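You operate a simulated robot arm through the tools that you are given. There is no shell and no other tool. Be economical: measure what you need, move in short steps, check, and stop when the job is done.

You are at the controls of a simulated two-armed robot. One attempt, no reset.

## Task
Clamp the block in the vise and tap it down with the mallet.
Fine: put the mallet back. Set down upright: mallet.

The check looks at the end state, three seconds after you hand in, the way a careful person would. Anything else that was tipped, shoved, dropped, spilled or broken makes it a failure.

## Robot
Two 7-joint arms with fingered hands on one trunk, on a base that drives. Base frame: it is fixed to the floor where the robot stands at the start and does not move with it; the origin is under the middle of the robot, x ahead of it, y to its left, z up. Readings come in m, rad, newtons and seconds.
The left shoulder is at the start at [0.07, 0.132, 1.217], the right one opposite. With the tool pointing down near the work surface each hand reaches from about 0.1 to 0.62 m from the robot's upright axis, wherever it stands, measured 20 degrees to its own side. Payload 2.3 kg a hand.
Tool frame (each hand has its own): the origin (TCP) lies between the finger pads and is the grasp point; the fingertips stand 0.025 m ahead of it; z points along the fingers, y is the line along which they close. Largest opening 0.088 m; the body of the gripper starts 0.029 m behind the TCP. The gripper is a hand of 3 fingers: y runs from the thumb to the fingers, the wrist lies at [-0.013, -0.097, -0.162] in the tool frame, and closing takes about 1.5 s.
Orientation is told as [roll, pitch, yaw] about the base's x, y, z axes, in that order, counted from this pose: with the fingers straight down and the wrist toward the robot, the tool's x, y and z point along [0, 1, 0], [1, 0, 0] and [0, 0, -1] of the base frame.

## Interface
- The arms move only by the tool servo_tool. It takes "left_commands", "right_commands" or both (then of equal length, played together; a hand with none holds still); each is a list of rows, each an object of numbers (a shift or turn left out is 0, a gripper value left out holds the last): "tx", "ty", "tz": the shift along the tool's x, y, z in m; "ax", "ay", "az": the turn, a rotation vector about the tool's x, y, z in rad; "fingers": the closure in counts, from 0 (fully open) to 255 (shut). In form: [{"tx": .., "ty": .., "tz": .., "ax": .., "ay": .., "az": .., "fingers": ..}, ...]. A call has 1 to 8 rows; each row shifts and turns the commanded pose from where the row before left it, along the tool's axes as they then stand. Rows are played at 5 a second. More than 0.05 m and 0.15 rad between two rows, or a gripper value outside its range, and nothing of the call is played. A pose out of reach is approached as far as the arm can. The call stops where the force on the tool passes 60 N (or 10 N more than at its start, if that is more) or the arm is blocked; 0.2 s more then pass. The fingers move at their own pace (about 0.108 m/s each) and stop on an object; they squeeze with about 25 N. The grip force told is the motor's: it shows also when the fingers shut on nothing. Time passes only in rows, and 0.2 s behind the last, so rows that do not move let the fingers close. It gives the time, the measured TCP pose, the force on the tool (base axes), the opening and the grip force at its end, in the units of the frame above (readings bear some noise), with the torque about the TCP (base axes, N m) and any sound that the robot's microphone picked up.
- Cameras (640 x 400 px; columns grow to the right, rows downward): "scene" is now at [0.1215, 0.0251, 1.5159]; the picture's right is [0.31, -0.95, 0.00], its down [-0.73, -0.24, -0.64] and it looks along [0.61, 0.20, -0.77] (base axes); focal length 272 px, centre (320, 200). "left" rides on the left gripper at [-0.058, -0.085, -0.099] in its tool frame; the picture's right is [-0.67, -0.35, 0.66], its down [0.69, -0.63, 0.37] and it looks along [0.29, 0.69, 0.66] (tool axes); focal length 261 px, centre (320, 200). "right" rides on the right gripper at [0.058, -0.085, -0.099] in its tool frame; the picture's right is [-0.67, 0.35, -0.66], its down [-0.68, -0.63, 0.37] and it looks along [-0.29, 0.69, 0.66] (tool axes); focal length 261 px, centre (320, 200). There is no depth. A picture from a camera that has moved, and an enlarged one, comes with that camera's place and axes in the base frame and with its lens.
- capture(camera): a new picture of that camera. The clock stands still meanwhile.
- raise_lower(by): slides the trunk up (or, below 0, down) by that many m; the arms and the scene camera ride with it, the base frame stays. It gives what a move gives, with no picture.
- roll_base(legs): drives the robot by 1 to 6 legs, each [ahead, left, turn to the left] in m, m and rad, along the robot's own axes; the way and the turn of a leg run together, so that a leg with both is an arc; at most 1.5 m and 3.142 rad a leg. The arms and the cameras ride along, it lands a little off, and it stops where it bumps. It gives what a move gives.
- set_grasp(shape, hand): the hand has 3 fingers and takes this shape, open, in about a second: jaw (thumb against the fingers, like two jaws); tri (thumb and two fingers); tip (a fingertip pinch); poke (one finger out to press); point (the index stretched); flat (the hand flat); cup (the hand cupped); fist (a fist). The gripper value then closes the fingers along that shape, each until it touches; the sizes above hold for jaw. It gives what a move gives, with no picture.
- aim_head(pan, tilt): turns the head with the scene camera to pan (to the left, within 1.501 rad either way) and tilt (down, from -0.506 to 1.204), counted from straight ahead of the robot. It gives what a move gives.
- close_up(camera, box): a new picture of the part [left, top, right, bottom] of that camera's present view, enlarged. The clock stands still meanwhile.
- close_job(): hands the job in; it is judged then, once.

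Work in short steps. Places have to be worked out from the pictures, the camera data and where the tool is seen: move nearer, look again, correct. Check each grasp and each placing, and mend what went wrong. You have 120 turns and 108 pictures in all, those below and enlarged ones among them. Open the grippers and draw the arms clear of the work before you hand the job in, unless the task says otherwise; then end with one line.

The tools are called after "Request:" by a JSON object that holds its "name" and its "arguments". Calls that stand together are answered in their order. servo_tool: Moves the arms, as the interface text tells. Its arguments: {"type":"object","properties":{"left_commands":{"type":"array"},"right_commands":{"type":"array"}},"required":[]} The other tools are called the same way: raise_lower (by) slides the trunk up or down; set_grasp (shape, hand) gives the hand a shape; roll_base (legs) drives the base; aim_head (pan, tilt) turns the head that bears the scene camera; capture (camera) takes a picture; close_up (camera, box) takes an enlarged picture of a part of a camera's view; close_job () hands the job in.

At the start:

```text
time: 0.0
left_ee_pos: [0.334, 0.2159, 1.2346]
left_tcp_rot: [-0.002, 0.0, 0.001]
left_force: [1.4, -0.3, 0.8]
left_wrist_torque: [-0.05, 0.01, -0.01]
left_opening: 0.0877
left_grasp_force: 0.0
left_shape: jaw
right_ee_pos: [0.3354, -0.1049, 1.2275]
right_tcp_rot: [0.0, 0.003, 0.002]
right_force: [0.9, -0.5, 0.7]
right_wrist_torque: [0.01, 0.0, 0.0]
right_opening: 0.0875
right_grasp_force: 0.1
right_shape: jaw
trunk travel left (down, up): [-0.775, 0.065]
robot x, y, heading: [0.0, -0.0041, 0.004]
head pan, tilt: [0.316, 0.873]
```

scene: 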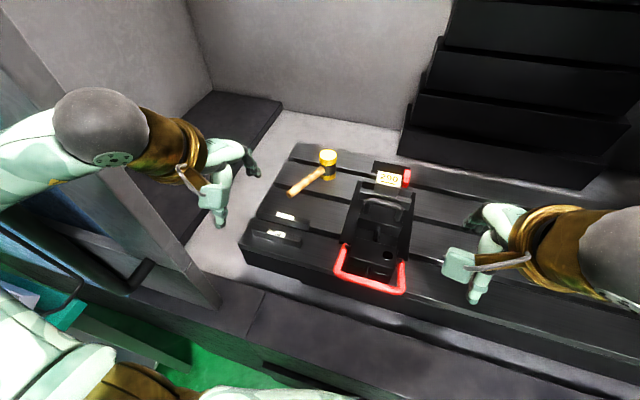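
right: 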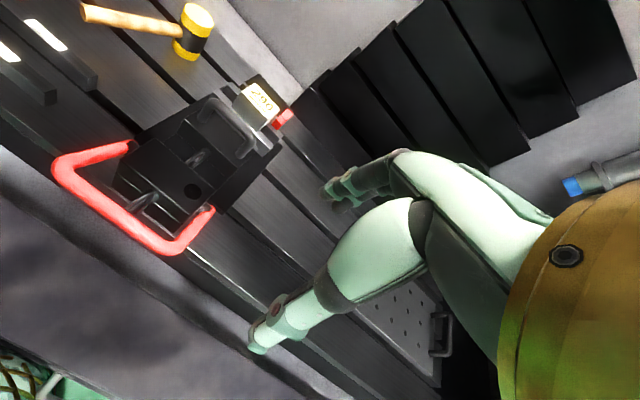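
left: 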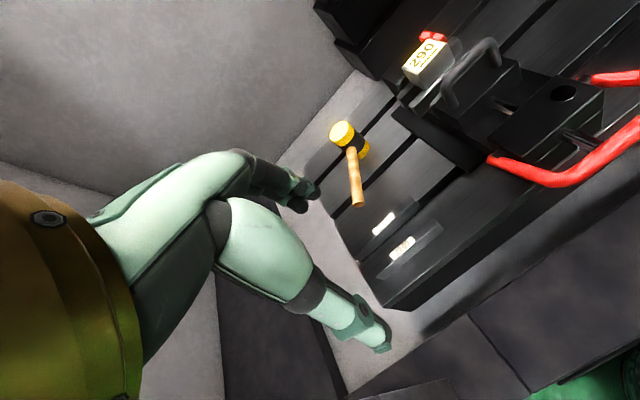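

The pictures show a bench with a black vise that has a red handle, a block marked "290" or similar, a mallet, and two labelled black bars. I'll enlarge the work area first.

Request:
{"name": "close_up", "arguments": {"camera": "scene", "box": [230, 130, 450, 310]}}

Request:
{"name": "close_up", "arguments": {"camera": "left", "box": [300, 0, 640, 300]}}

Request:
{"name": "close_up", "arguments": {"camera": "right", "box": [0, 0, 340, 280]}}

```text
2.22 times, centred on (340, 220) of scene
camera zoom: at [0.1215, 0.0251, 1.5159], right [0.31, -0.95, 0.0], down [-0.73, -0.24, -0.64], along [0.61, 0.2, -0.77], focal length 605 px, centre (276, 156)
```

zoom: 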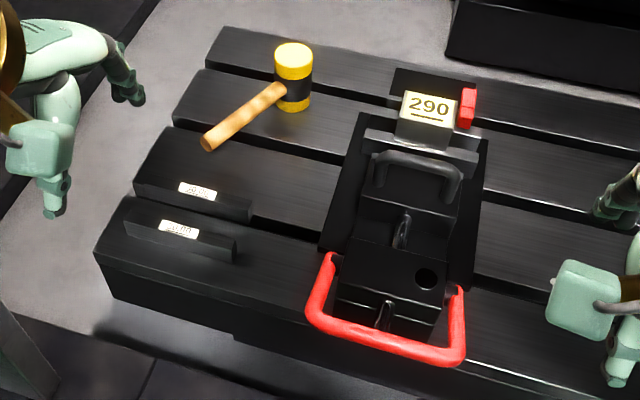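

```text
1.33 times, centred on (470, 150) of left
camera zoom: at [0.2485, 0.1586, 1.3332], right [-0.35, -0.67, -0.66], down [-0.63, 0.69, -0.37], along [0.69, 0.29, -0.66], focal length 348 px, centre (120, 267)
```

zoom: 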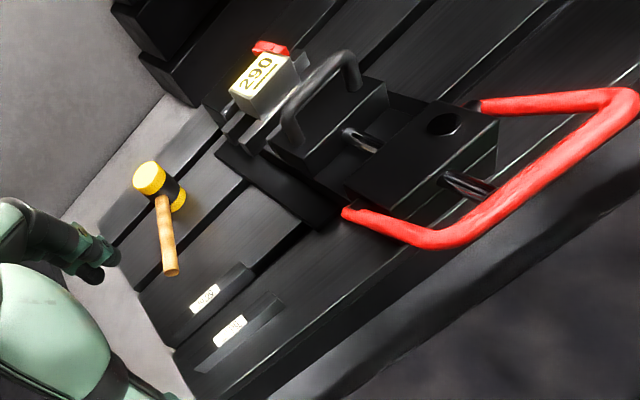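

```text
1.43 times, centred on (170, 140) of right
camera zoom: at [0.2502, -0.0469, 1.328], right [0.35, -0.67, 0.65], down [-0.63, -0.69, -0.37], along [0.69, -0.28, -0.66], focal length 372 px, centre (534, 286)
```

zoom: 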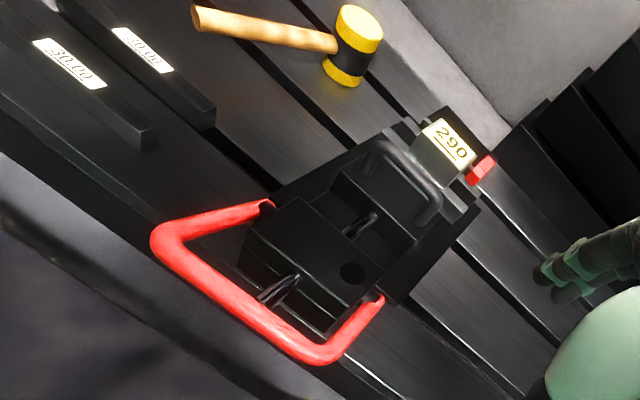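

The block top comes out near (0.61, 0.01, 1.045) and the mallet head top near (0.69, 0.19, 1.01), with the handle end near (0.555, 0.257). I'll zoom in harder to understand the vise mechanism.

Request:
{"name": "close_up", "arguments": {"camera": "scene", "box": [330, 155, 420, 215]}}

Request:
{"name": "close_up", "arguments": {"camera": "scene", "box": [325, 210, 415, 300]}}

Request:
{"name": "close_up", "arguments": {"camera": "left", "box": [380, 20, 540, 130]}}

```text
6.67 times, centred on (375, 185) of scene
camera zoom: at [0.1215, 0.0251, 1.5159], right [0.31, -0.95, 0.0], down [-0.73, -0.24, -0.64], along [0.61, 0.2, -0.77], focal length 1816 px, centre (-47, 300)
```

zoom: 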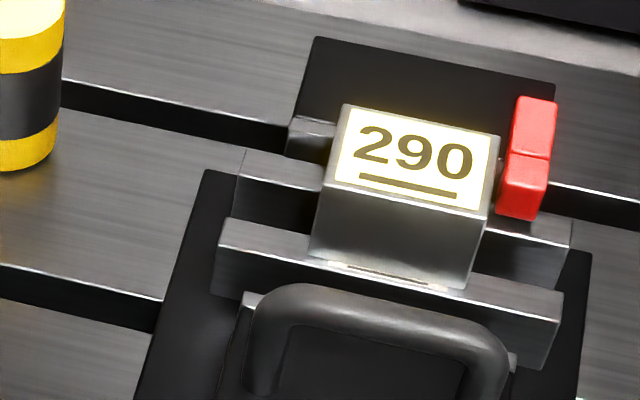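

```text
4.44 times, centred on (370, 255) of scene
camera zoom: at [0.1215, 0.0251, 1.5159], right [0.31, -0.95, 0.0], down [-0.73, -0.24, -0.64], along [0.61, 0.2, -0.77], focal length 1210 px, centre (98, -44)
```

zoom: 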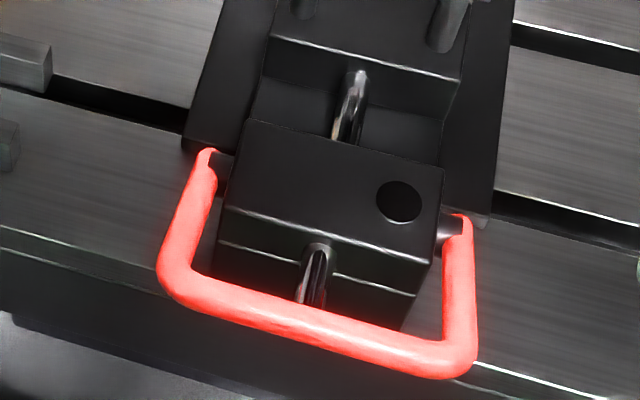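

```text
3.64 times, centred on (460, 75) of left
camera zoom: at [0.2485, 0.1586, 1.3332], right [-0.35, -0.67, -0.66], down [-0.63, 0.69, -0.37], along [0.69, 0.29, -0.66], focal length 948 px, centre (-189, 654)
```

zoom: 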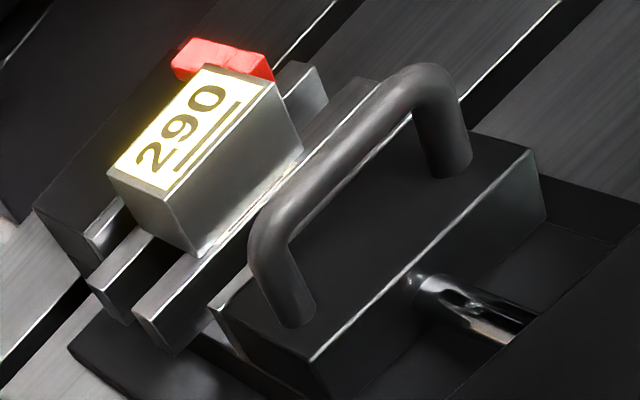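

The block already sits between the jaws on something raised. The sliding jaw has a bail handle, and the red U lever pivots on the body. I'll swing the left hand round to look from the left side.

Request:
{"name": "servo_tool", "arguments": {"left_commands": [{"ty": 0.04, "tz": 0.02, "az": 0.15}, {"ty": 0.04, "tz": 0.02, "az": 0.15}, {"ty": 0.04, "tz": 0.02, "az": 0.15}, {"tx": 0.02, "ty": 0.03, "az": 0.15}, {"tx": 0.02, "az": 0.15}, {"az": 0.15}, {"az": 0.15}, {"az": 0.15}]}}

Request:
{"name": "capture", "arguments": {"camera": "left"}}

```text
time: 1.8
left_ee_pos: [0.3307, 0.1426, 1.1921]
left_tcp_rot: [-0.004, 0.009, -0.963]
left_force: [-0.1, -0.2, 0.3]
left_wrist_torque: [0.0, -0.02, 0.01]
left_opening: 0.0879
left_grasp_force: 0.0
left_shape: jaw
left hand out of reach, approached as far as the arm can: row 4, 5, 6, 7, 8
right_ee_pos: [0.3262, -0.1127, 1.2309]
right_tcp_rot: [0.005, -0.008, -0.003]
right_force: [-0.4, -0.2, 0.3]
right_wrist_torque: [0.01, 0.01, -0.01]
right_opening: 0.0875
right_grasp_force: 0.1
right_shape: jaw
trunk travel left (down, up): [-0.775, 0.065]
robot x, y, heading: [-0.0017, -0.0035, -0.005]
head pan, tilt: [0.316, 0.873]
```

```text
98 pictures are left
camera left: at [0.2366, 0.1791, 1.2923], right [-0.76, -0.09, -0.65], down [0.2, 0.91, -0.36], along [0.62, -0.4, -0.67], focal length 261 px, centre (320, 200)
```

left: 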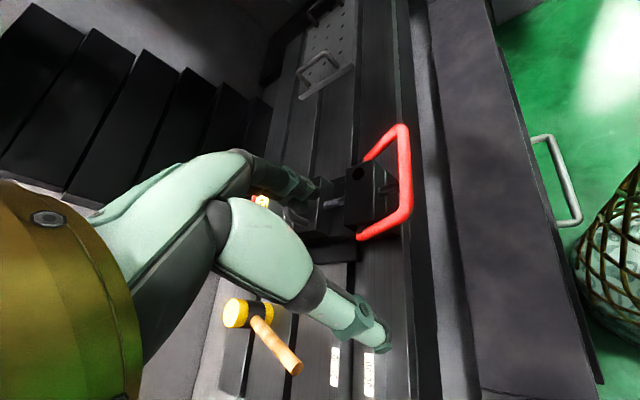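

The left arm blocks its own view there, so I'll move it back out. Meanwhile the right hand goes above the lever bar, which I judge at x≈0.347, y≈0.005, z≈1.028 with its pivot near (0.435, 0.985).

Request:
{"name": "servo_tool", "arguments": {"left_commands": [{"tx": 0.025, "ty": -0.035, "az": -0.15}, {"tx": 0.03, "ty": -0.03, "az": -0.15}, {"tx": 0.03, "ty": -0.03, "az": -0.15}, {"az": -0.15}, {"az": -0.15}, {"az": -0.15}], "right_commands": [{}, {}, {"tx": 0.03, "tz": 0.03}, {"tx": 0.03, "tz": 0.03}, {"tx": 0.03, "ty": 0.01, "tz": 0.03}, {"tx": 0.023, "ty": 0.01, "tz": 0.02}]}}

Request:
{"name": "capture", "arguments": {"camera": "scene"}}

Request:
{"name": "capture", "arguments": {"camera": "right"}}

```text
time: 3.2
left_ee_pos: [0.3373, 0.2521, 1.1886]
left_tcp_rot: [-0.007, 0.018, -0.129]
left_force: [-0.1, 0.8, 0.6]
left_wrist_torque: [0.03, -0.03, 0.01]
left_opening: 0.0879
left_grasp_force: 0.0
left_shape: jaw
left hand out of reach, approached as far as the arm can: row 2, 3
right_ee_pos: [0.3582, 0.0122, 1.1186]
right_tcp_rot: [0.0, 0.002, 0.003]
right_force: [0.2, 0.5, 0.2]
right_wrist_torque: [-0.02, -0.02, -0.02]
right_opening: 0.088
right_grasp_force: 0.0
right_shape: jaw
trunk travel left (down, up): [-0.775, 0.065]
robot x, y, heading: [0.0009, -0.003, 0.001]
head pan, tilt: [0.316, 0.873]
```

```text
97 pictures are left
camera scene: at [0.122, 0.0273, 1.5158], right [0.31, -0.95, 0.0], down [-0.73, -0.24, -0.64], along [0.61, 0.2, -0.77], focal length 272 px, centre (320, 200)
```

scene: 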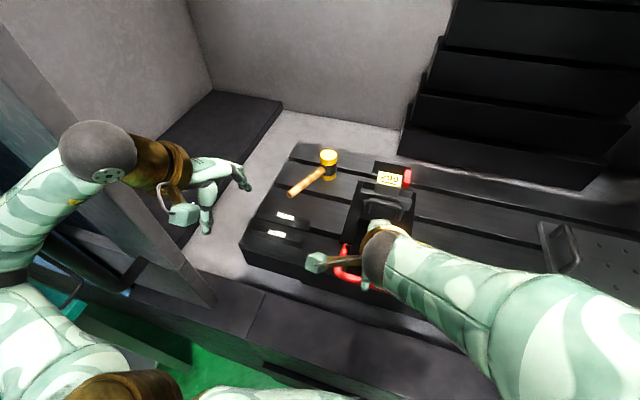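

```text
96 pictures are left
camera right: at [0.2728, 0.0696, 1.2186], right [0.35, -0.67, 0.66], down [-0.63, -0.69, -0.37], along [0.69, -0.28, -0.66], focal length 261 px, centre (320, 200)
```

right: 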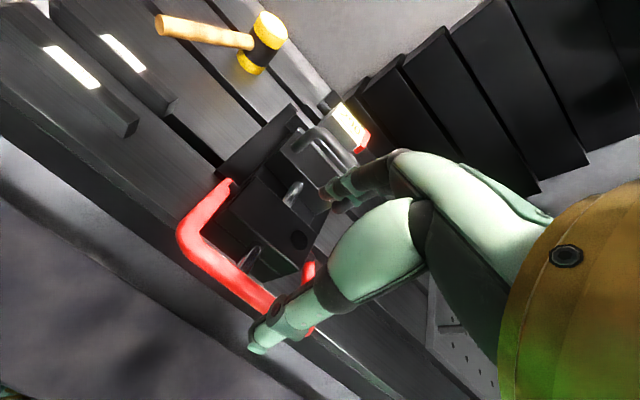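

The hand hovers above the bar, and the body top works out at z≈1.0, so grasping at TCP z≈1.035 clears it. I'll descend with the hand partly closed.

Request:
{"name": "servo_tool", "arguments": {"right_commands": [{"ty": -0.009, "fingers": 60}, {"tz": 0.04}, {"tz": 0.025}, {}]}}

Request:
{"name": "close_up", "arguments": {"camera": "right", "box": [160, 160, 400, 380]}}

Request:
{"name": "close_up", "arguments": {"camera": "scene", "box": [280, 200, 440, 320]}}

```text
time: 4.2
left_ee_pos: [0.3357, 0.2501, 1.1896]
left_tcp_rot: [-0.006, 0.017, -0.133]
left_force: [0.4, 1.1, 0.4]
left_wrist_torque: [-0.04, 0.02, -0.02]
left_opening: 0.0878
left_grasp_force: 0.0
left_shape: jaw
right_ee_pos: [0.3495, 0.0114, 1.0604]
right_tcp_rot: [0.026, -0.01, -0.007]
right_force: [-0.6, 0.3, 0.5]
right_wrist_torque: [-0.02, 0.0, 0.0]
right_opening: 0.0676
right_grasp_force: 0.1
right_shape: jaw
trunk travel left (down, up): [-0.775, 0.065]
robot x, y, heading: [-0.0004, -0.0033, 0.001]
head pan, tilt: [0.316, 0.873]
```

```text
1.82 times, centred on (280, 270) of right
camera zoom: at [0.2639, 0.0675, 1.1613], right [0.34, -0.69, 0.64], down [-0.63, -0.67, -0.39], along [0.7, -0.27, -0.66], focal length 474 px, centre (393, 73)
```

zoom: 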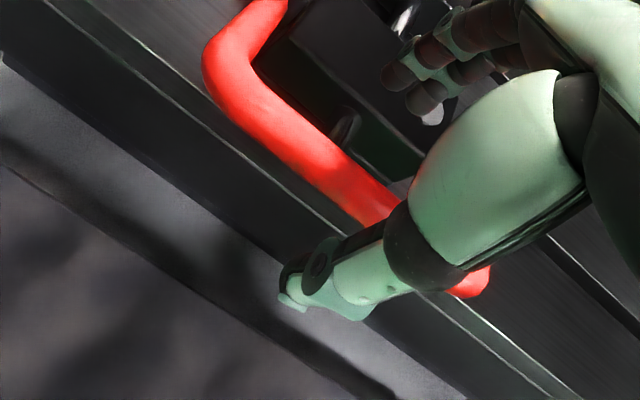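

```text
3.33 times, centred on (360, 260) of scene
camera zoom: at [0.1206, 0.0251, 1.516], right [0.31, -0.95, 0.0], down [-0.73, -0.24, -0.64], along [0.61, 0.2, -0.77], focal length 908 px, centre (187, 0)
```

zoom: 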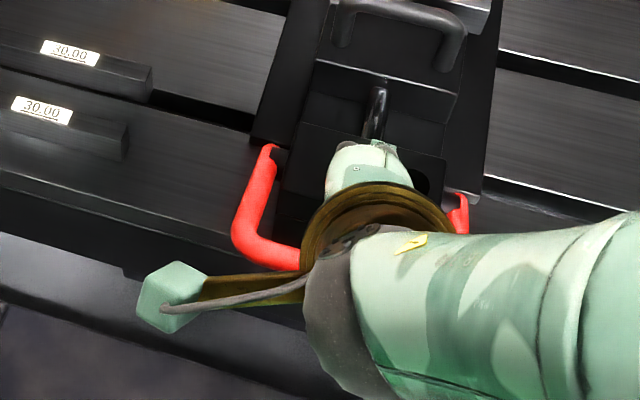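

The thumb is on the robot side and the fingers are over the body, so the bar is between them. I'll descend about 0.022 m more and close on the bar.

Request:
{"name": "servo_tool", "arguments": {"right_commands": [{"tz": 0.022}, {"fingers": 255}, {}, {}, {}, {}, {}, {}]}}

Request:
{"name": "close_up", "arguments": {"camera": "right", "box": [160, 160, 400, 380]}}

```text
time: 6.0
left_ee_pos: [0.3387, 0.2506, 1.189]
left_tcp_rot: [-0.006, 0.02, -0.13]
left_force: [-0.2, -0.4, -0.3]
left_wrist_torque: [-0.01, 0.02, 0.01]
left_opening: 0.0879
left_grasp_force: 0.0
left_shape: jaw
right_ee_pos: [0.3529, 0.0119, 1.0378]
right_tcp_rot: [0.044, 0.002, -0.027]
right_force: [0.6, 2.0, -3.1]
right_wrist_torque: [0.04, -0.01, -0.05]
right_opening: 0.0073
right_grasp_force: 25.0
right_shape: jaw
trunk travel left (down, up): [-0.775, 0.065]
robot x, y, heading: [0.0022, 0.003, -0.003]
head pan, tilt: [0.316, 0.873]
```

```text
1.82 times, centred on (280, 270) of right
camera zoom: at [0.2694, 0.0667, 1.1412], right [0.33, -0.71, 0.63], down [-0.65, -0.65, -0.39], along [0.69, -0.28, -0.67], focal length 474 px, centre (393, 73)
```

zoom: 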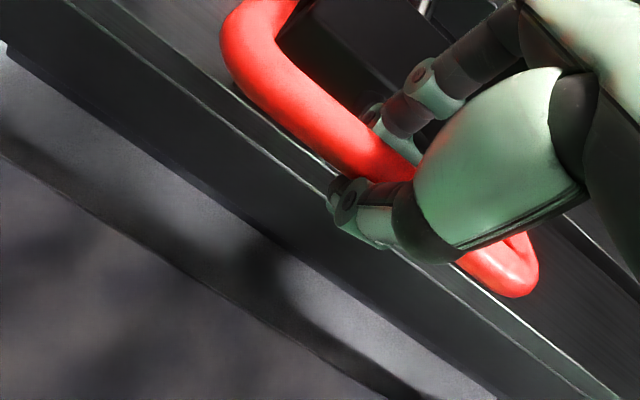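

The bar is held. I'll test lifting it gently along the arc.

Request:
{"name": "servo_tool", "arguments": {"right_commands": [{"tz": -0.01, "ty": 0.005}, {"tz": -0.01, "ty": 0.006}, {}]}}

Request:
{"name": "close_up", "arguments": {"camera": "right", "box": [160, 100, 400, 320]}}

```text
time: 6.8
left_ee_pos: [0.3392, 0.2507, 1.1879]
left_tcp_rot: [-0.005, 0.023, -0.133]
left_force: [0.2, 1.6, -0.2]
left_wrist_torque: [0.02, 0.0, 0.01]
left_opening: 0.0879
left_grasp_force: 0.0
left_shape: jaw
right_ee_pos: [0.3591, 0.0108, 1.0505]
right_tcp_rot: [0.008, 0.008, -0.005]
right_force: [-11.1, -0.1, -37.7]
right_wrist_torque: [-0.05, -0.34, 0.02]
right_opening: 0.0033
right_grasp_force: 25.7
right_shape: jaw
trunk travel left (down, up): [-0.775, 0.065]
robot x, y, heading: [0.0008, -0.002, 0.001]
head pan, tilt: [0.316, 0.873]
```

```text
1.82 times, centred on (280, 210) of right
camera zoom: at [0.2749, 0.0677, 1.1522], right [0.35, -0.68, 0.65], down [-0.63, -0.68, -0.37], along [0.69, -0.28, -0.67], focal length 474 px, centre (393, 182)
```

zoom: 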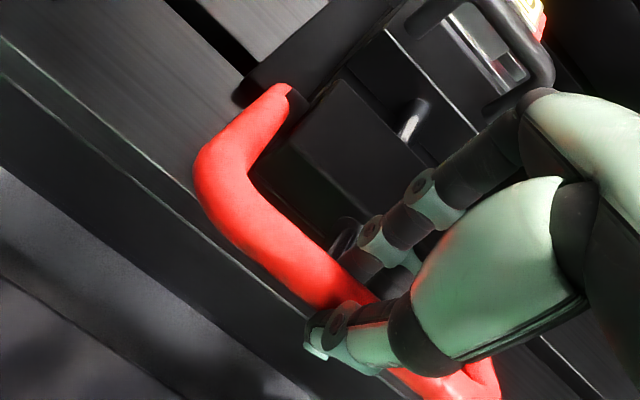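

Lifting meets about 38 N, which may be a stop or a detent. I'll go back and try pressing down along the arc to compare.

Request:
{"name": "servo_tool", "arguments": {"right_commands": [{"tz": 0.01, "ty": -0.005}, {"tz": 0.01, "ty": -0.006}, {"tz": 0.01, "ty": -0.004}, {"tz": 0.01, "ty": -0.002}, {"tz": 0.01, "ty": -0.001}, {}]}}

Request:
{"name": "close_up", "arguments": {"camera": "right", "box": [160, 100, 400, 320]}}

```text
time: 8.2
left_ee_pos: [0.3365, 0.2516, 1.1884]
left_tcp_rot: [-0.005, 0.02, -0.13]
left_force: [-0.5, 0.5, -0.4]
left_wrist_torque: [0.05, -0.04, -0.03]
left_opening: 0.0878
left_grasp_force: 0.0
left_shape: jaw
right_ee_pos: [0.3433, 0.0106, 1.0056]
right_tcp_rot: [0.026, 0.005, -0.023]
right_force: [0.0, 3.9, 4.9]
right_wrist_torque: [0.04, 0.03, -0.05]
right_opening: 0.009
right_grasp_force: 25.6
right_shape: jaw
trunk travel left (down, up): [-0.775, 0.065]
robot x, y, heading: [0.0018, 0.0041, -0.004]
head pan, tilt: [0.316, 0.873]
```

```text
1.82 times, centred on (280, 210) of right
camera zoom: at [0.26, 0.0671, 1.1068], right [0.34, -0.69, 0.64], down [-0.65, -0.66, -0.38], along [0.69, -0.28, -0.67], focal length 474 px, centre (393, 182)
```

zoom: 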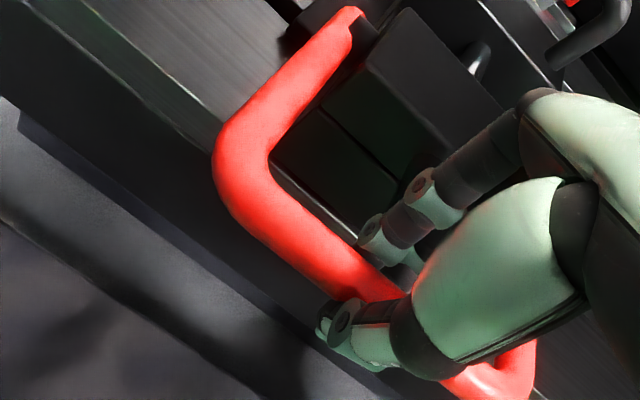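

Down moves freely. I'll check whether the jaw moved with it.

Request:
{"name": "close_up", "arguments": {"camera": "scene", "box": [330, 155, 420, 215]}}

Request:
{"name": "close_up", "arguments": {"camera": "scene", "box": [315, 210, 425, 300]}}

```text
6.67 times, centred on (375, 185) of scene
camera zoom: at [0.1209, 0.0274, 1.5159], right [0.31, -0.95, 0.0], down [-0.73, -0.24, -0.64], along [0.61, 0.2, -0.77], focal length 1816 px, centre (-47, 300)
```

zoom: 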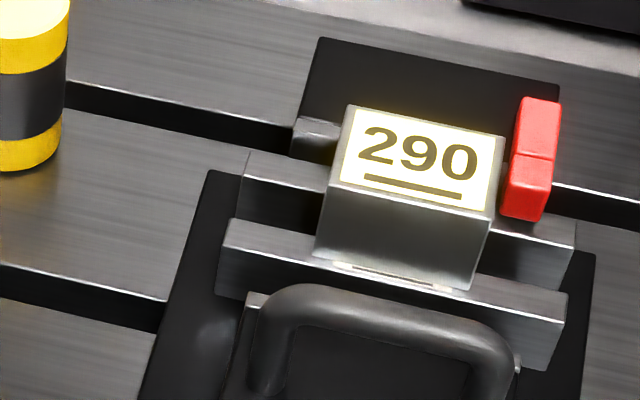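

```text
4.44 times, centred on (370, 255) of scene
camera zoom: at [0.1209, 0.0274, 1.5159], right [0.31, -0.95, 0.0], down [-0.73, -0.24, -0.64], along [0.61, 0.2, -0.77], focal length 1210 px, centre (98, -44)
```

zoom: 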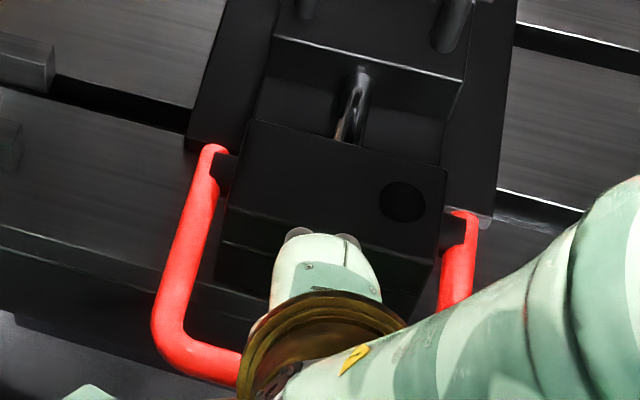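

The lever moves freely downward, while up seems to be a stop because the fingers slipped. I'll keep going down along the arc and watch the force.

Request:
{"name": "servo_tool", "arguments": {"right_commands": [{"tz": 0.01}, {"tz": 0.01, "ty": 0.001}, {"tz": 0.008, "ty": 0.002}, {}]}}

Request:
{"name": "capture", "arguments": {"camera": "right"}}

```text
time: 9.2
left_ee_pos: [0.3359, 0.2515, 1.1887]
left_tcp_rot: [-0.004, 0.017, -0.131]
left_force: [-0.6, -1.0, 0.8]
left_wrist_torque: [0.01, -0.03, -0.03]
left_opening: 0.0877
left_grasp_force: 0.1
left_shape: jaw
right_ee_pos: [0.3424, 0.0106, 0.9724]
right_tcp_rot: [-0.004, 0.003, 0.001]
right_force: [-1.4, 4.4, 1.5]
right_wrist_torque: [0.09, 0.01, -0.05]
right_opening: 0.0083
right_grasp_force: 24.8
right_shape: jaw
trunk travel left (down, up): [-0.775, 0.065]
robot x, y, heading: [-0.0013, -0.002, -0.001]
head pan, tilt: [0.316, 0.873]
```

```text
88 pictures are left
camera right: at [0.2566, 0.0679, 1.0729], right [0.35, -0.67, 0.66], down [-0.63, -0.69, -0.36], along [0.69, -0.29, -0.66], focal length 261 px, centre (320, 200)
```

right: 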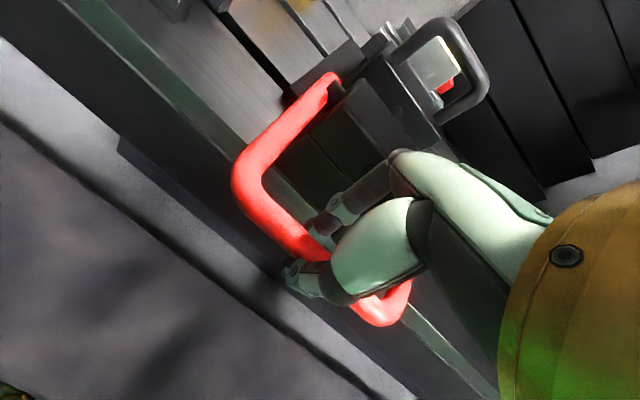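

It is still free at −10°, so I'll continue downward.

Request:
{"name": "servo_tool", "arguments": {"right_commands": [{"tz": 0.01, "ty": 0.003}, {"tz": 0.01, "ty": 0.004}, {"tz": 0.01, "ty": 0.005}, {}]}}

Request:
{"name": "capture", "arguments": {"camera": "right"}}

Request:
{"name": "close_up", "arguments": {"camera": "scene", "box": [315, 155, 425, 300]}}

```text
time: 10.2
left_ee_pos: [0.3344, 0.2506, 1.1897]
left_tcp_rot: [-0.005, 0.016, -0.13]
left_force: [0.1, 0.1, 0.2]
left_wrist_torque: [0.02, -0.01, 0.02]
left_opening: 0.0875
left_grasp_force: 0.0
left_shape: jaw
right_ee_pos: [0.3507, 0.0104, 0.9433]
right_tcp_rot: [-0.001, 0.0, 0.002]
right_force: [-6.4, 1.0, -0.9]
right_wrist_torque: [0.05, 0.0, 0.02]
right_opening: 0.0087
right_grasp_force: 24.7
right_shape: jaw
trunk travel left (down, up): [-0.775, 0.065]
robot x, y, heading: [0.0031, 0.0028, -0.003]
head pan, tilt: [0.316, 0.873]
```

```text
87 pictures are left
camera right: at [0.2657, 0.0678, 1.0442], right [0.35, -0.67, 0.66], down [-0.63, -0.69, -0.37], along [0.69, -0.28, -0.66], focal length 261 px, centre (320, 200)
```

right: 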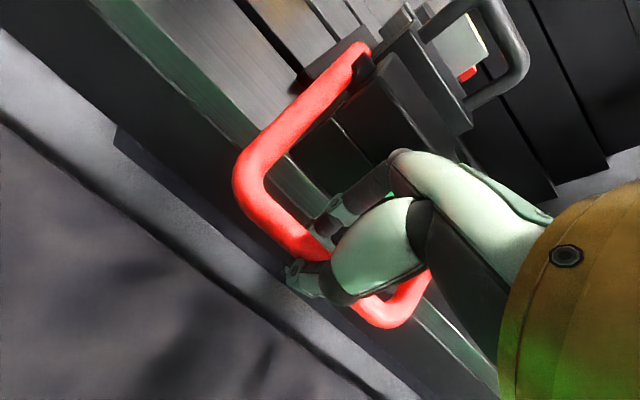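

```text
2.76 times, centred on (370, 228) of scene
camera zoom: at [0.1182, 0.0261, 1.5161], right [0.31, -0.95, 0.0], down [-0.73, -0.24, -0.64], along [0.61, 0.2, -0.77], focal length 751 px, centre (182, 124)
```

zoom: 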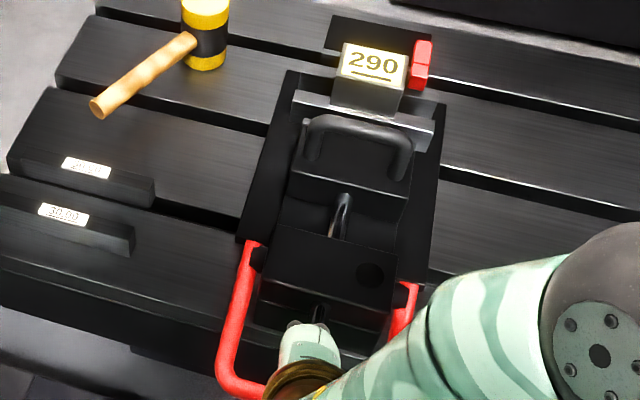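

A green spot appears on the body behind the fingers, and the jaws look closer together. I'll zoom in on both.

Request:
{"name": "close_up", "arguments": {"camera": "scene", "box": [330, 155, 420, 215]}}

Request:
{"name": "close_up", "arguments": {"camera": "right", "box": [280, 20, 500, 260]}}

```text
6.67 times, centred on (375, 185) of scene
camera zoom: at [0.1182, 0.0261, 1.5161], right [0.31, -0.95, 0.0], down [-0.73, -0.24, -0.64], along [0.61, 0.2, -0.77], focal length 1816 px, centre (-47, 300)
```

zoom: 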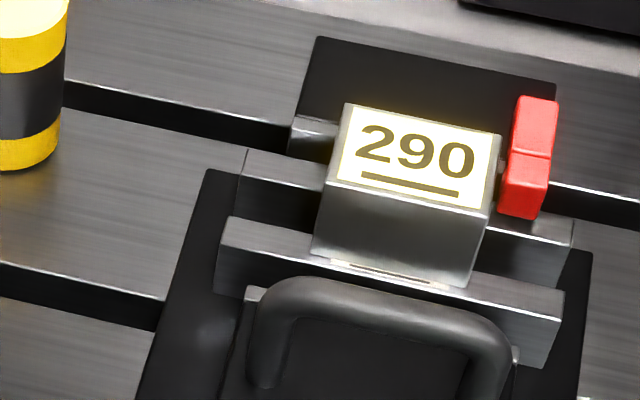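

```text
1.67 times, centred on (390, 140) of right
camera zoom: at [0.2657, 0.0678, 1.0442], right [0.35, -0.67, 0.66], down [-0.63, -0.69, -0.37], along [0.69, -0.28, -0.66], focal length 434 px, centre (203, 300)
```

zoom: 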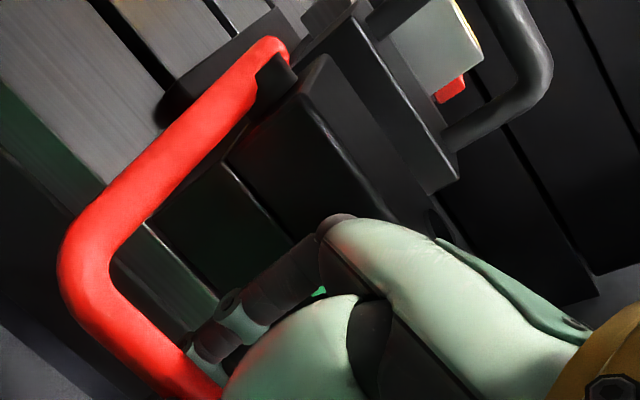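

No jaw movement yet, so I'll continue the arc until something resists.

Request:
{"name": "servo_tool", "arguments": {"right_commands": [{"tz": 0.008, "ty": 0.004}, {"tz": 0.008, "ty": 0.005}, {"tz": 0.008, "ty": 0.005}, {"tz": 0.008, "ty": 0.006}, {}]}}

Request:
{"name": "capture", "arguments": {"camera": "right"}}

Request:
{"name": "close_up", "arguments": {"camera": "scene", "box": [315, 155, 425, 300]}}

```text
time: 11.4
left_ee_pos: [0.3229, 0.2503, 1.1934]
left_tcp_rot: [-0.005, 0.007, -0.131]
left_force: [-0.9, 1.6, 0.0]
left_wrist_torque: [-0.02, 0.0, 0.02]
left_opening: 0.0878
left_grasp_force: 0.0
left_shape: jaw
right_ee_pos: [0.3632, 0.0111, 0.9152]
right_tcp_rot: [0.001, -0.009, 0.003]
right_force: [-29.3, -0.6, 10.3]
right_wrist_torque: [-0.02, -0.14, 0.02]
right_opening: 0.0088
right_grasp_force: 24.8
right_shape: jaw
trunk travel left (down, up): [-0.775, 0.065]
robot x, y, heading: [-0.001, 0.0002, 0.001]
head pan, tilt: [0.316, 0.873]
```

```text
83 pictures are left
camera right: at [0.2767, 0.0674, 1.015], right [0.34, -0.67, 0.66], down [-0.63, -0.69, -0.37], along [0.7, -0.28, -0.66], focal length 261 px, centre (320, 200)
```

right: 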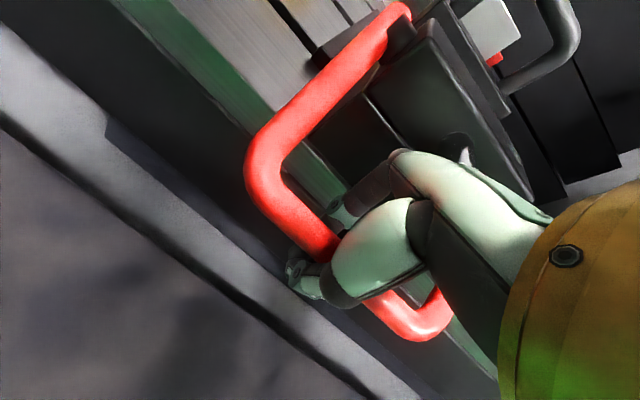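

```text
2.76 times, centred on (370, 228) of scene
camera zoom: at [0.1045, 0.0253, 1.5174], right [0.31, -0.95, 0.0], down [-0.72, -0.24, -0.65], along [0.62, 0.2, -0.76], focal length 751 px, centre (182, 124)
```

zoom: 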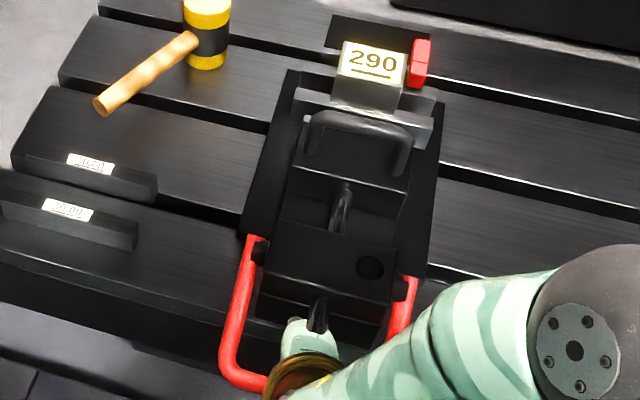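

Resistance of about 29 N in −x came at roughly −43°, which is either the end stop or the fingers touching the bench front. I'll let go, retreat straight up, and see whether the lever stays down.

Request:
{"name": "servo_tool", "arguments": {"right_commands": [{"ty": -0.006, "tz": -0.003, "fingers": 170}, {}, {}, {"tz": -0.05}, {"tz": -0.05}, {"tz": -0.05}, {"tz": -0.04}, {}]}}

Request:
{"name": "close_up", "arguments": {"camera": "scene", "box": [300, 155, 440, 310]}}

Request:
{"name": "capture", "arguments": {"camera": "right"}}

```text
time: 13.2
left_ee_pos: [0.3366, 0.2495, 1.1897]
left_tcp_rot: [-0.005, 0.018, -0.13]
left_force: [0.4, 0.5, 0.0]
left_wrist_torque: [0.0, 0.02, 0.01]
left_opening: 0.0878
left_grasp_force: 0.2
left_shape: jaw
right_ee_pos: [0.3695, 0.0103, 1.1046]
right_tcp_rot: [0.002, 0.002, 0.002]
right_force: [0.1, -1.2, -0.6]
right_wrist_torque: [-0.02, 0.04, 0.03]
right_opening: 0.0292
right_grasp_force: 0.1
right_shape: jaw
trunk travel left (down, up): [-0.775, 0.065]
robot x, y, heading: [0.0027, 0.0028, -0.006]
head pan, tilt: [0.316, 0.873]
```

```text
2.58 times, centred on (370, 232) of scene
camera zoom: at [0.1228, 0.0251, 1.5158], right [0.31, -0.95, 0.0], down [-0.73, -0.24, -0.64], along [0.61, 0.2, -0.77], focal length 703 px, centre (191, 116)
```

zoom: 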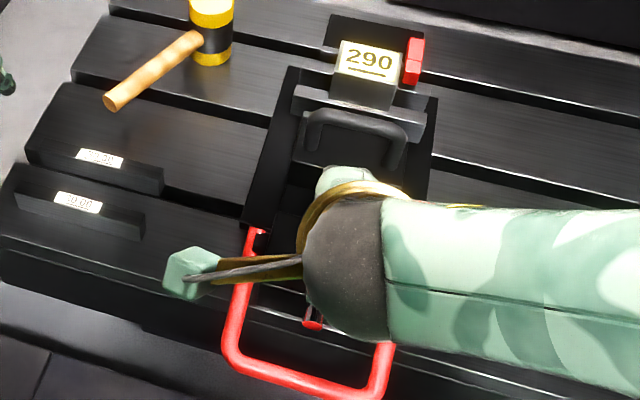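

```text
80 pictures are left
camera right: at [0.284, 0.067, 1.2044], right [0.35, -0.67, 0.65], down [-0.63, -0.69, -0.37], along [0.69, -0.28, -0.66], focal length 261 px, centre (320, 200)
```

right: 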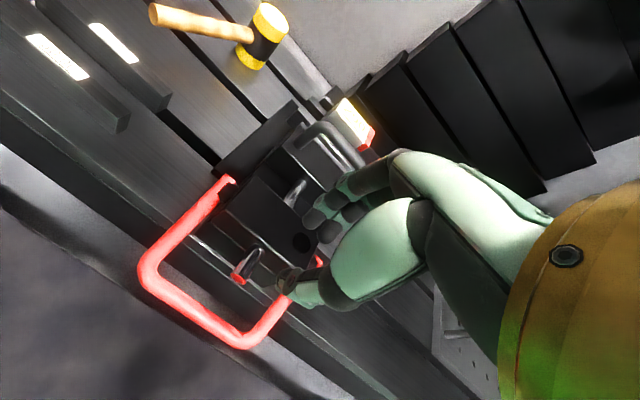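

The lever stays down and there is now something red at the rod end. I'll zoom in on it.

Request:
{"name": "close_up", "arguments": {"camera": "right", "box": [200, 60, 400, 310]}}

```text
1.60 times, centred on (300, 185) of right
camera zoom: at [0.284, 0.067, 1.2044], right [0.35, -0.67, 0.65], down [-0.63, -0.69, -0.37], along [0.69, -0.28, -0.66], focal length 417 px, centre (352, 224)
```

zoom: 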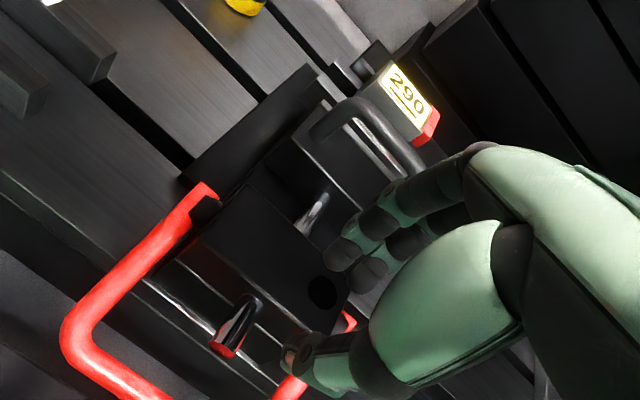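

The lever sits well below horizontal now. I'll bring the right camera nearer to the jaws to see the gap and how the block is seated.

Request:
{"name": "servo_tool", "arguments": {"right_commands": [{"tx": -0.03, "ty": 0.03, "tz": -0.02}, {"tx": -0.03, "ty": 0.04}, {"ty": 0.04}, {}]}}

Request:
{"name": "capture", "arguments": {"camera": "right"}}

Request:
{"name": "close_up", "arguments": {"camera": "right", "box": [190, 80, 350, 180]}}

```text
time: 14.2
left_ee_pos: [0.3358, 0.2503, 1.1895]
left_tcp_rot: [-0.005, 0.019, -0.131]
left_force: [-0.5, -0.3, -0.3]
left_wrist_torque: [0.0, 0.01, -0.02]
left_opening: 0.0878
left_grasp_force: 0.1
left_shape: jaw
right_ee_pos: [0.4818, -0.0519, 1.1226]
right_tcp_rot: [0.0, -0.001, 0.0]
right_force: [0.1, -0.3, 0.3]
right_wrist_torque: [0.02, -0.03, 0.0]
right_opening: 0.0293
right_grasp_force: 0.0
right_shape: jaw
trunk travel left (down, up): [-0.775, 0.065]
robot x, y, heading: [-0.0006, -0.0022, -0.002]
head pan, tilt: [0.316, 0.873]
```

```text
78 pictures are left
camera right: at [0.3964, 0.0051, 1.2235], right [0.35, -0.67, 0.66], down [-0.63, -0.69, -0.37], along [0.69, -0.28, -0.66], focal length 261 px, centre (320, 200)
```

right: 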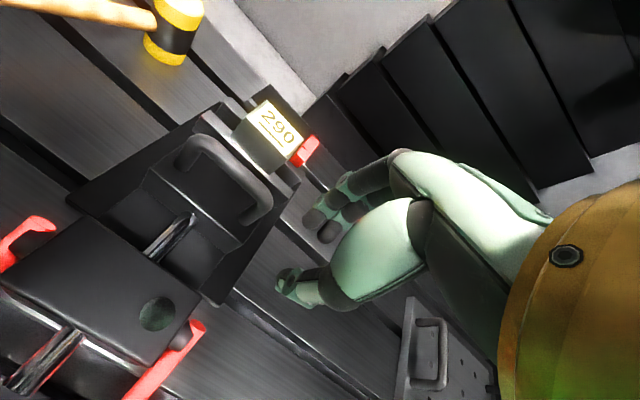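

```text
4.00 times, centred on (270, 130) of right
camera zoom: at [0.3964, 0.0051, 1.2235], right [0.35, -0.67, 0.66], down [-0.63, -0.69, -0.37], along [0.69, -0.28, -0.66], focal length 1043 px, centre (520, 480)
```

zoom: 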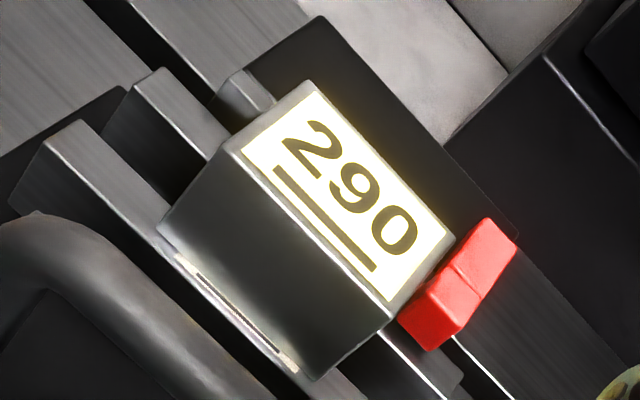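

The jaw plates show, but how the block is seated is unclear. I'll bring the left hand forward and turn it inward for a side view.

Request:
{"name": "servo_tool", "arguments": {"left_commands": [{"ty": 0.04, "tx": 0.005, "tz": 0.018}, {"ty": 0.04, "tx": 0.005, "tz": 0.018}, {"ty": 0.04, "tx": 0.005, "tz": 0.018}, {"ty": 0.04, "tx": 0.005, "tz": 0.018}, {"az": 0.13}, {"az": 0.13}, {"az": 0.13}, {"az": 0.13}]}}

Request:
{"name": "capture", "arguments": {"camera": "left"}}

```text
time: 16.0
left_ee_pos: [0.4914, 0.2489, 1.1169]
left_tcp_rot: [-0.006, 0.009, -0.326]
left_force: [0.1, -0.1, 0.4]
left_wrist_torque: [-0.03, 0.01, 0.01]
left_opening: 0.0879
left_grasp_force: 0.1
left_shape: jaw
left hand out of reach, approached as far as the arm can: row 6, 7, 8
right_ee_pos: [0.4754, -0.053, 1.1277]
right_tcp_rot: [-0.001, -0.009, 0.0]
right_force: [-0.4, 0.1, -0.2]
right_wrist_torque: [-0.02, -0.01, -0.02]
right_opening: 0.0292
right_grasp_force: 0.1
right_shape: jaw
trunk travel left (down, up): [-0.775, 0.065]
robot x, y, heading: [0.0033, -0.0001, -0.002]
head pan, tilt: [0.316, 0.873]
```

```text
76 pictures are left
camera left: at [0.3941, 0.2226, 1.2178], right [-0.55, -0.52, -0.65], down [-0.38, 0.85, -0.37], along [0.74, 0.04, -0.67], focal length 261 px, centre (320, 200)
```

left: 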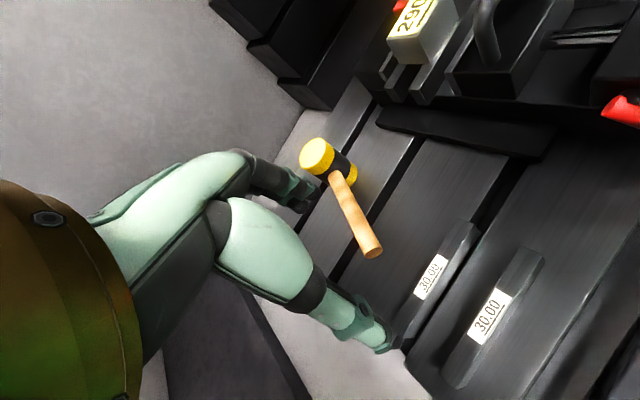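

Request:
{"name": "close_up", "arguments": {"camera": "left", "box": [340, 0, 520, 140]}}

```text
2.86 times, centred on (430, 70) of left
camera zoom: at [0.3941, 0.2226, 1.2178], right [-0.55, -0.52, -0.65], down [-0.38, 0.85, -0.37], along [0.74, 0.04, -0.67], focal length 745 px, centre (6, 571)
```

zoom: 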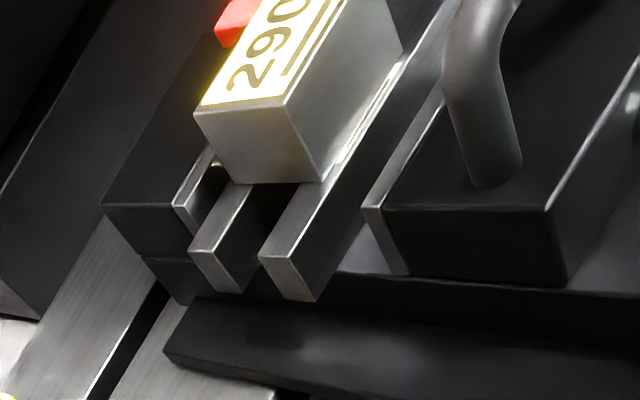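

Now it's clear. The block rests on two parallels between the jaws, and the moving jaw, which carries the bail, is still well back from it. The jaw must slide forward by its bail before the lever locks it, so I'll move the right hand over the bail, judged at (0.529, 0.006, 1.048).

Request:
{"name": "servo_tool", "arguments": {"right_commands": [{"ty": 0.025, "tx": 0.03, "fingers": 50}, {"ty": 0.025, "tx": 0.029}, {"tz": 0.03}, {}]}}

Request:
{"name": "close_up", "arguments": {"camera": "left", "box": [340, 0, 640, 190]}}

Request:
{"name": "close_up", "arguments": {"camera": "right", "box": [160, 60, 400, 360]}}

```text
time: 17.0
left_ee_pos: [0.4984, 0.2485, 1.1131]
left_tcp_rot: [-0.008, 0.017, -0.327]
left_force: [0.5, 0.1, -0.6]
left_wrist_torque: [0.0, 0.02, -0.01]
left_opening: 0.0876
left_grasp_force: 0.1
left_shape: jaw
right_ee_pos: [0.5292, 0.0079, 1.0909]
right_tcp_rot: [0.002, 0.004, 0.002]
right_force: [0.5, -0.4, 0.2]
right_wrist_torque: [0.01, 0.02, -0.02]
right_opening: 0.0703
right_grasp_force: 0.1
right_shape: jaw
trunk travel left (down, up): [-0.775, 0.065]
robot x, y, heading: [-0.0014, 0.0019, 0.005]
head pan, tilt: [0.316, 0.873]
```

```text
2.11 times, centred on (490, 95) of left
camera zoom: at [0.4027, 0.2221, 1.2143], right [-0.56, -0.52, -0.64], down [-0.38, 0.85, -0.36], along [0.74, 0.05, -0.68], focal length 549 px, centre (-38, 421)
```

zoom: 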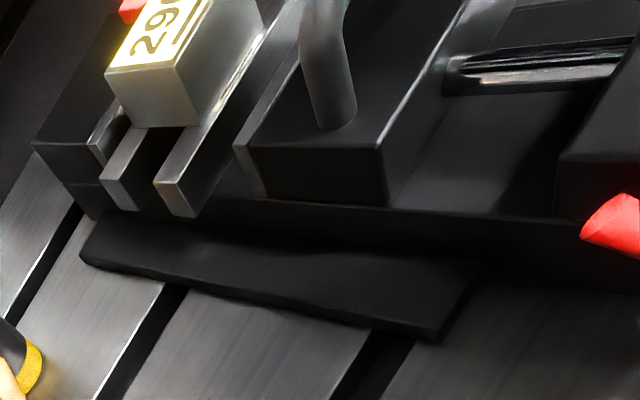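

```text
1.33 times, centred on (280, 210) of right
camera zoom: at [0.446, 0.0647, 1.1915], right [0.35, -0.67, 0.65], down [-0.63, -0.69, -0.36], along [0.69, -0.28, -0.66], focal length 348 px, centre (373, 187)
```

zoom: 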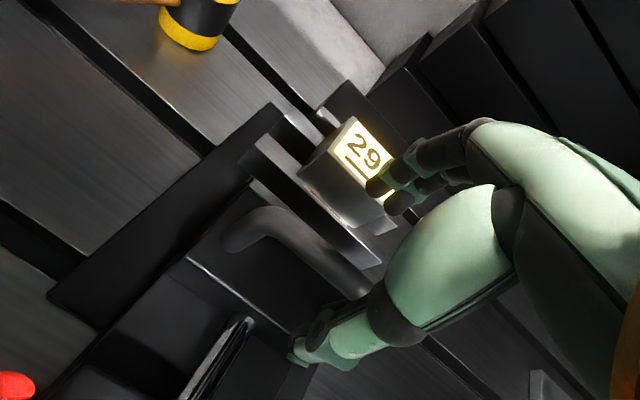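

Only the bail bar should go between the fingers. I'll narrow the opening so they stay clear of the block, descend, and look.

Request:
{"name": "servo_tool", "arguments": {"right_commands": [{"ty": -0.004, "fingers": 105}, {"tz": 0.02}, {"tz": 0.02}, {}]}}

Request:
{"name": "close_up", "arguments": {"camera": "right", "box": [160, 60, 400, 360]}}

Request:
{"name": "close_up", "arguments": {"camera": "scene", "box": [330, 145, 430, 235]}}

```text
time: 18.0
left_ee_pos: [0.497, 0.2491, 1.1126]
left_tcp_rot: [-0.007, 0.015, -0.327]
left_force: [0.1, 0.3, 0.4]
left_wrist_torque: [0.02, -0.02, 0.01]
left_opening: 0.0879
left_grasp_force: 0.1
left_shape: jaw
right_ee_pos: [0.5242, 0.0062, 1.053]
right_tcp_rot: [0.0, 0.002, 0.002]
right_force: [0.0, 0.5, -1.0]
right_wrist_torque: [-0.04, -0.02, -0.01]
right_opening: 0.0523
right_grasp_force: 0.0
right_shape: jaw
trunk travel left (down, up): [-0.775, 0.065]
robot x, y, heading: [0.0012, -0.0032, 0.001]
head pan, tilt: [0.316, 0.873]
```

```text
1.33 times, centred on (280, 210) of right
camera zoom: at [0.438, 0.0645, 1.1541], right [0.35, -0.67, 0.66], down [-0.63, -0.69, -0.37], along [0.69, -0.28, -0.66], focal length 348 px, centre (373, 187)
```

zoom: 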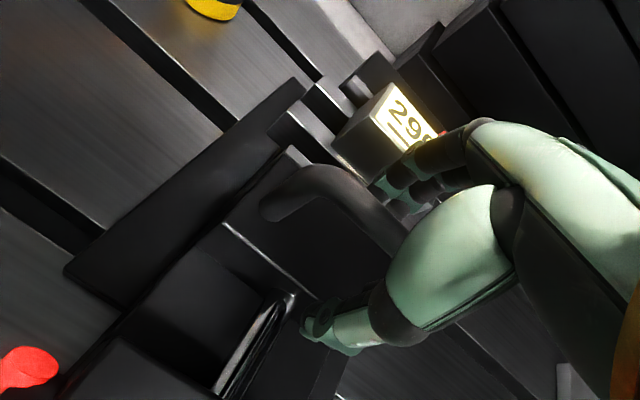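

```text
4.44 times, centred on (380, 190) of scene
camera zoom: at [0.1212, 0.0253, 1.5159], right [0.31, -0.95, 0.0], down [-0.73, -0.24, -0.64], along [0.61, 0.2, -0.77], focal length 1210 px, centre (53, 244)
```

zoom: 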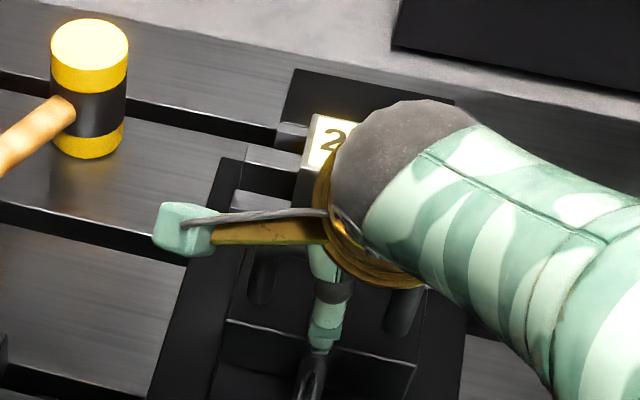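

The bail passes between the thumb and fingers. I'll go slightly lower and close.

Request:
{"name": "servo_tool", "arguments": {"right_commands": [{"tz": 0.012}, {"fingers": 255}, {}, {}, {}, {}, {}]}}

Request:
{"name": "close_up", "arguments": {"camera": "right", "box": [160, 60, 400, 360]}}

```text
time: 19.6
left_ee_pos: [0.4996, 0.2498, 1.1127]
left_tcp_rot: [-0.008, 0.018, -0.326]
left_force: [-0.2, -1.1, 0.8]
left_wrist_torque: [-0.01, 0.0, 0.0]
left_opening: 0.0876
left_grasp_force: 0.0
left_shape: jaw
right_ee_pos: [0.5233, 0.0079, 1.0409]
right_tcp_rot: [0.001, 0.005, 0.0]
right_force: [-1.7, -0.7, -5.4]
right_wrist_torque: [-0.03, 0.06, -0.01]
right_opening: 0.0
right_grasp_force: 25.0
right_shape: jaw
trunk travel left (down, up): [-0.775, 0.065]
robot x, y, heading: [0.0029, 0.0005, -0.001]
head pan, tilt: [0.316, 0.873]
```

```text
1.33 times, centred on (280, 210) of right
camera zoom: at [0.439, 0.065, 1.1409], right [0.35, -0.67, 0.65], down [-0.63, -0.69, -0.36], along [0.69, -0.28, -0.66], focal length 348 px, centre (373, 187)
```

zoom: 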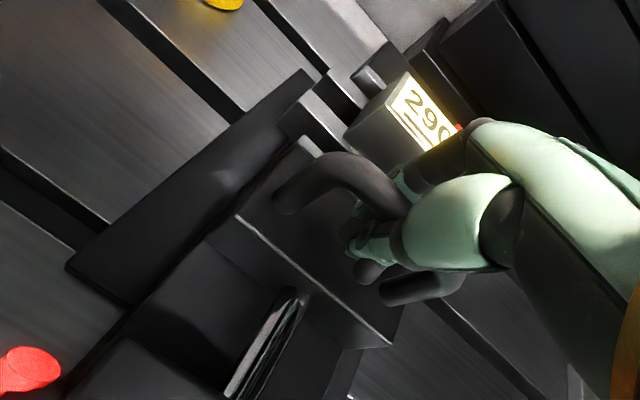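

The fingers have closed beneath the bail, hooking it. I'll push it forward gently.

Request:
{"name": "servo_tool", "arguments": {"right_commands": [{"ty": 0.006}, {"ty": 0.006}, {"ty": 0.006}, {}]}}

Request:
{"name": "close_up", "arguments": {"camera": "left", "box": [340, 0, 640, 190]}}

```text
time: 20.6
left_ee_pos: [0.491, 0.2499, 1.1162]
left_tcp_rot: [-0.005, 0.011, -0.326]
left_force: [-0.5, -0.3, 0.2]
left_wrist_torque: [0.03, 0.0, 0.04]
left_opening: 0.0877
left_grasp_force: 0.1
left_shape: jaw
right_ee_pos: [0.5334, 0.0064, 1.0431]
right_tcp_rot: [-0.002, 0.002, 0.001]
right_force: [-27.7, 2.1, -21.4]
right_wrist_torque: [0.05, -0.18, 0.06]
right_opening: 0.0
right_grasp_force: 25.0
right_shape: jaw
trunk travel left (down, up): [-0.775, 0.065]
robot x, y, heading: [-0.0016, -0.0013, -0.004]
head pan, tilt: [0.316, 0.873]
```

```text
2.11 times, centred on (490, 95) of left
camera zoom: at [0.3935, 0.223, 1.2171], right [-0.55, -0.52, -0.65], down [-0.38, 0.85, -0.36], along [0.74, 0.05, -0.67], focal length 549 px, centre (-38, 421)
```

zoom: 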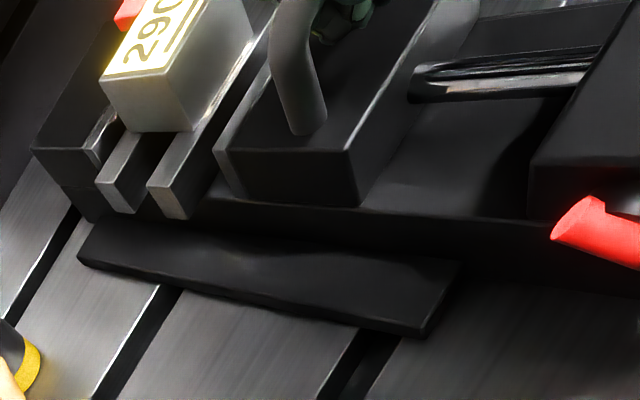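

The jaw appears to have moved several millimetres. I'll continue pushing.

Request:
{"name": "servo_tool", "arguments": {"right_commands": [{"ty": 0.005}, {"ty": 0.005}, {"ty": 0.005}, {}]}}

Request:
{"name": "close_up", "arguments": {"camera": "left", "box": [340, 0, 640, 190]}}

```text
time: 21.6
left_ee_pos: [0.4847, 0.2505, 1.1201]
left_tcp_rot: [-0.002, 0.003, -0.326]
left_force: [-0.4, -0.7, 0.1]
left_wrist_torque: [0.0, 0.01, 0.0]
left_opening: 0.0878
left_grasp_force: 0.2
left_shape: jaw
right_ee_pos: [0.5422, 0.008, 1.0443]
right_tcp_rot: [-0.003, 0.0, 0.0]
right_force: [-44.4, 0.7, -22.9]
right_wrist_torque: [0.04, -0.34, 0.08]
right_opening: 0.0
right_grasp_force: 25.3
right_shape: jaw
trunk travel left (down, up): [-0.775, 0.065]
robot x, y, heading: [-0.0052, 0.001, -0.0]
head pan, tilt: [0.316, 0.873]
```

```text
2.11 times, centred on (490, 95) of left
camera zoom: at [0.3866, 0.2229, 1.2198], right [-0.55, -0.52, -0.65], down [-0.38, 0.85, -0.37], along [0.75, 0.05, -0.66], focal length 549 px, centre (-38, 421)
```

zoom: 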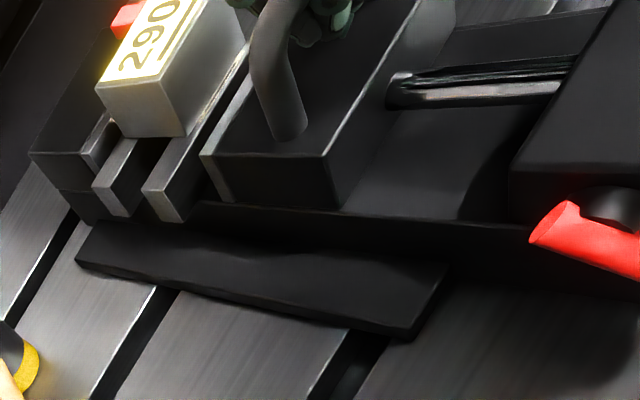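

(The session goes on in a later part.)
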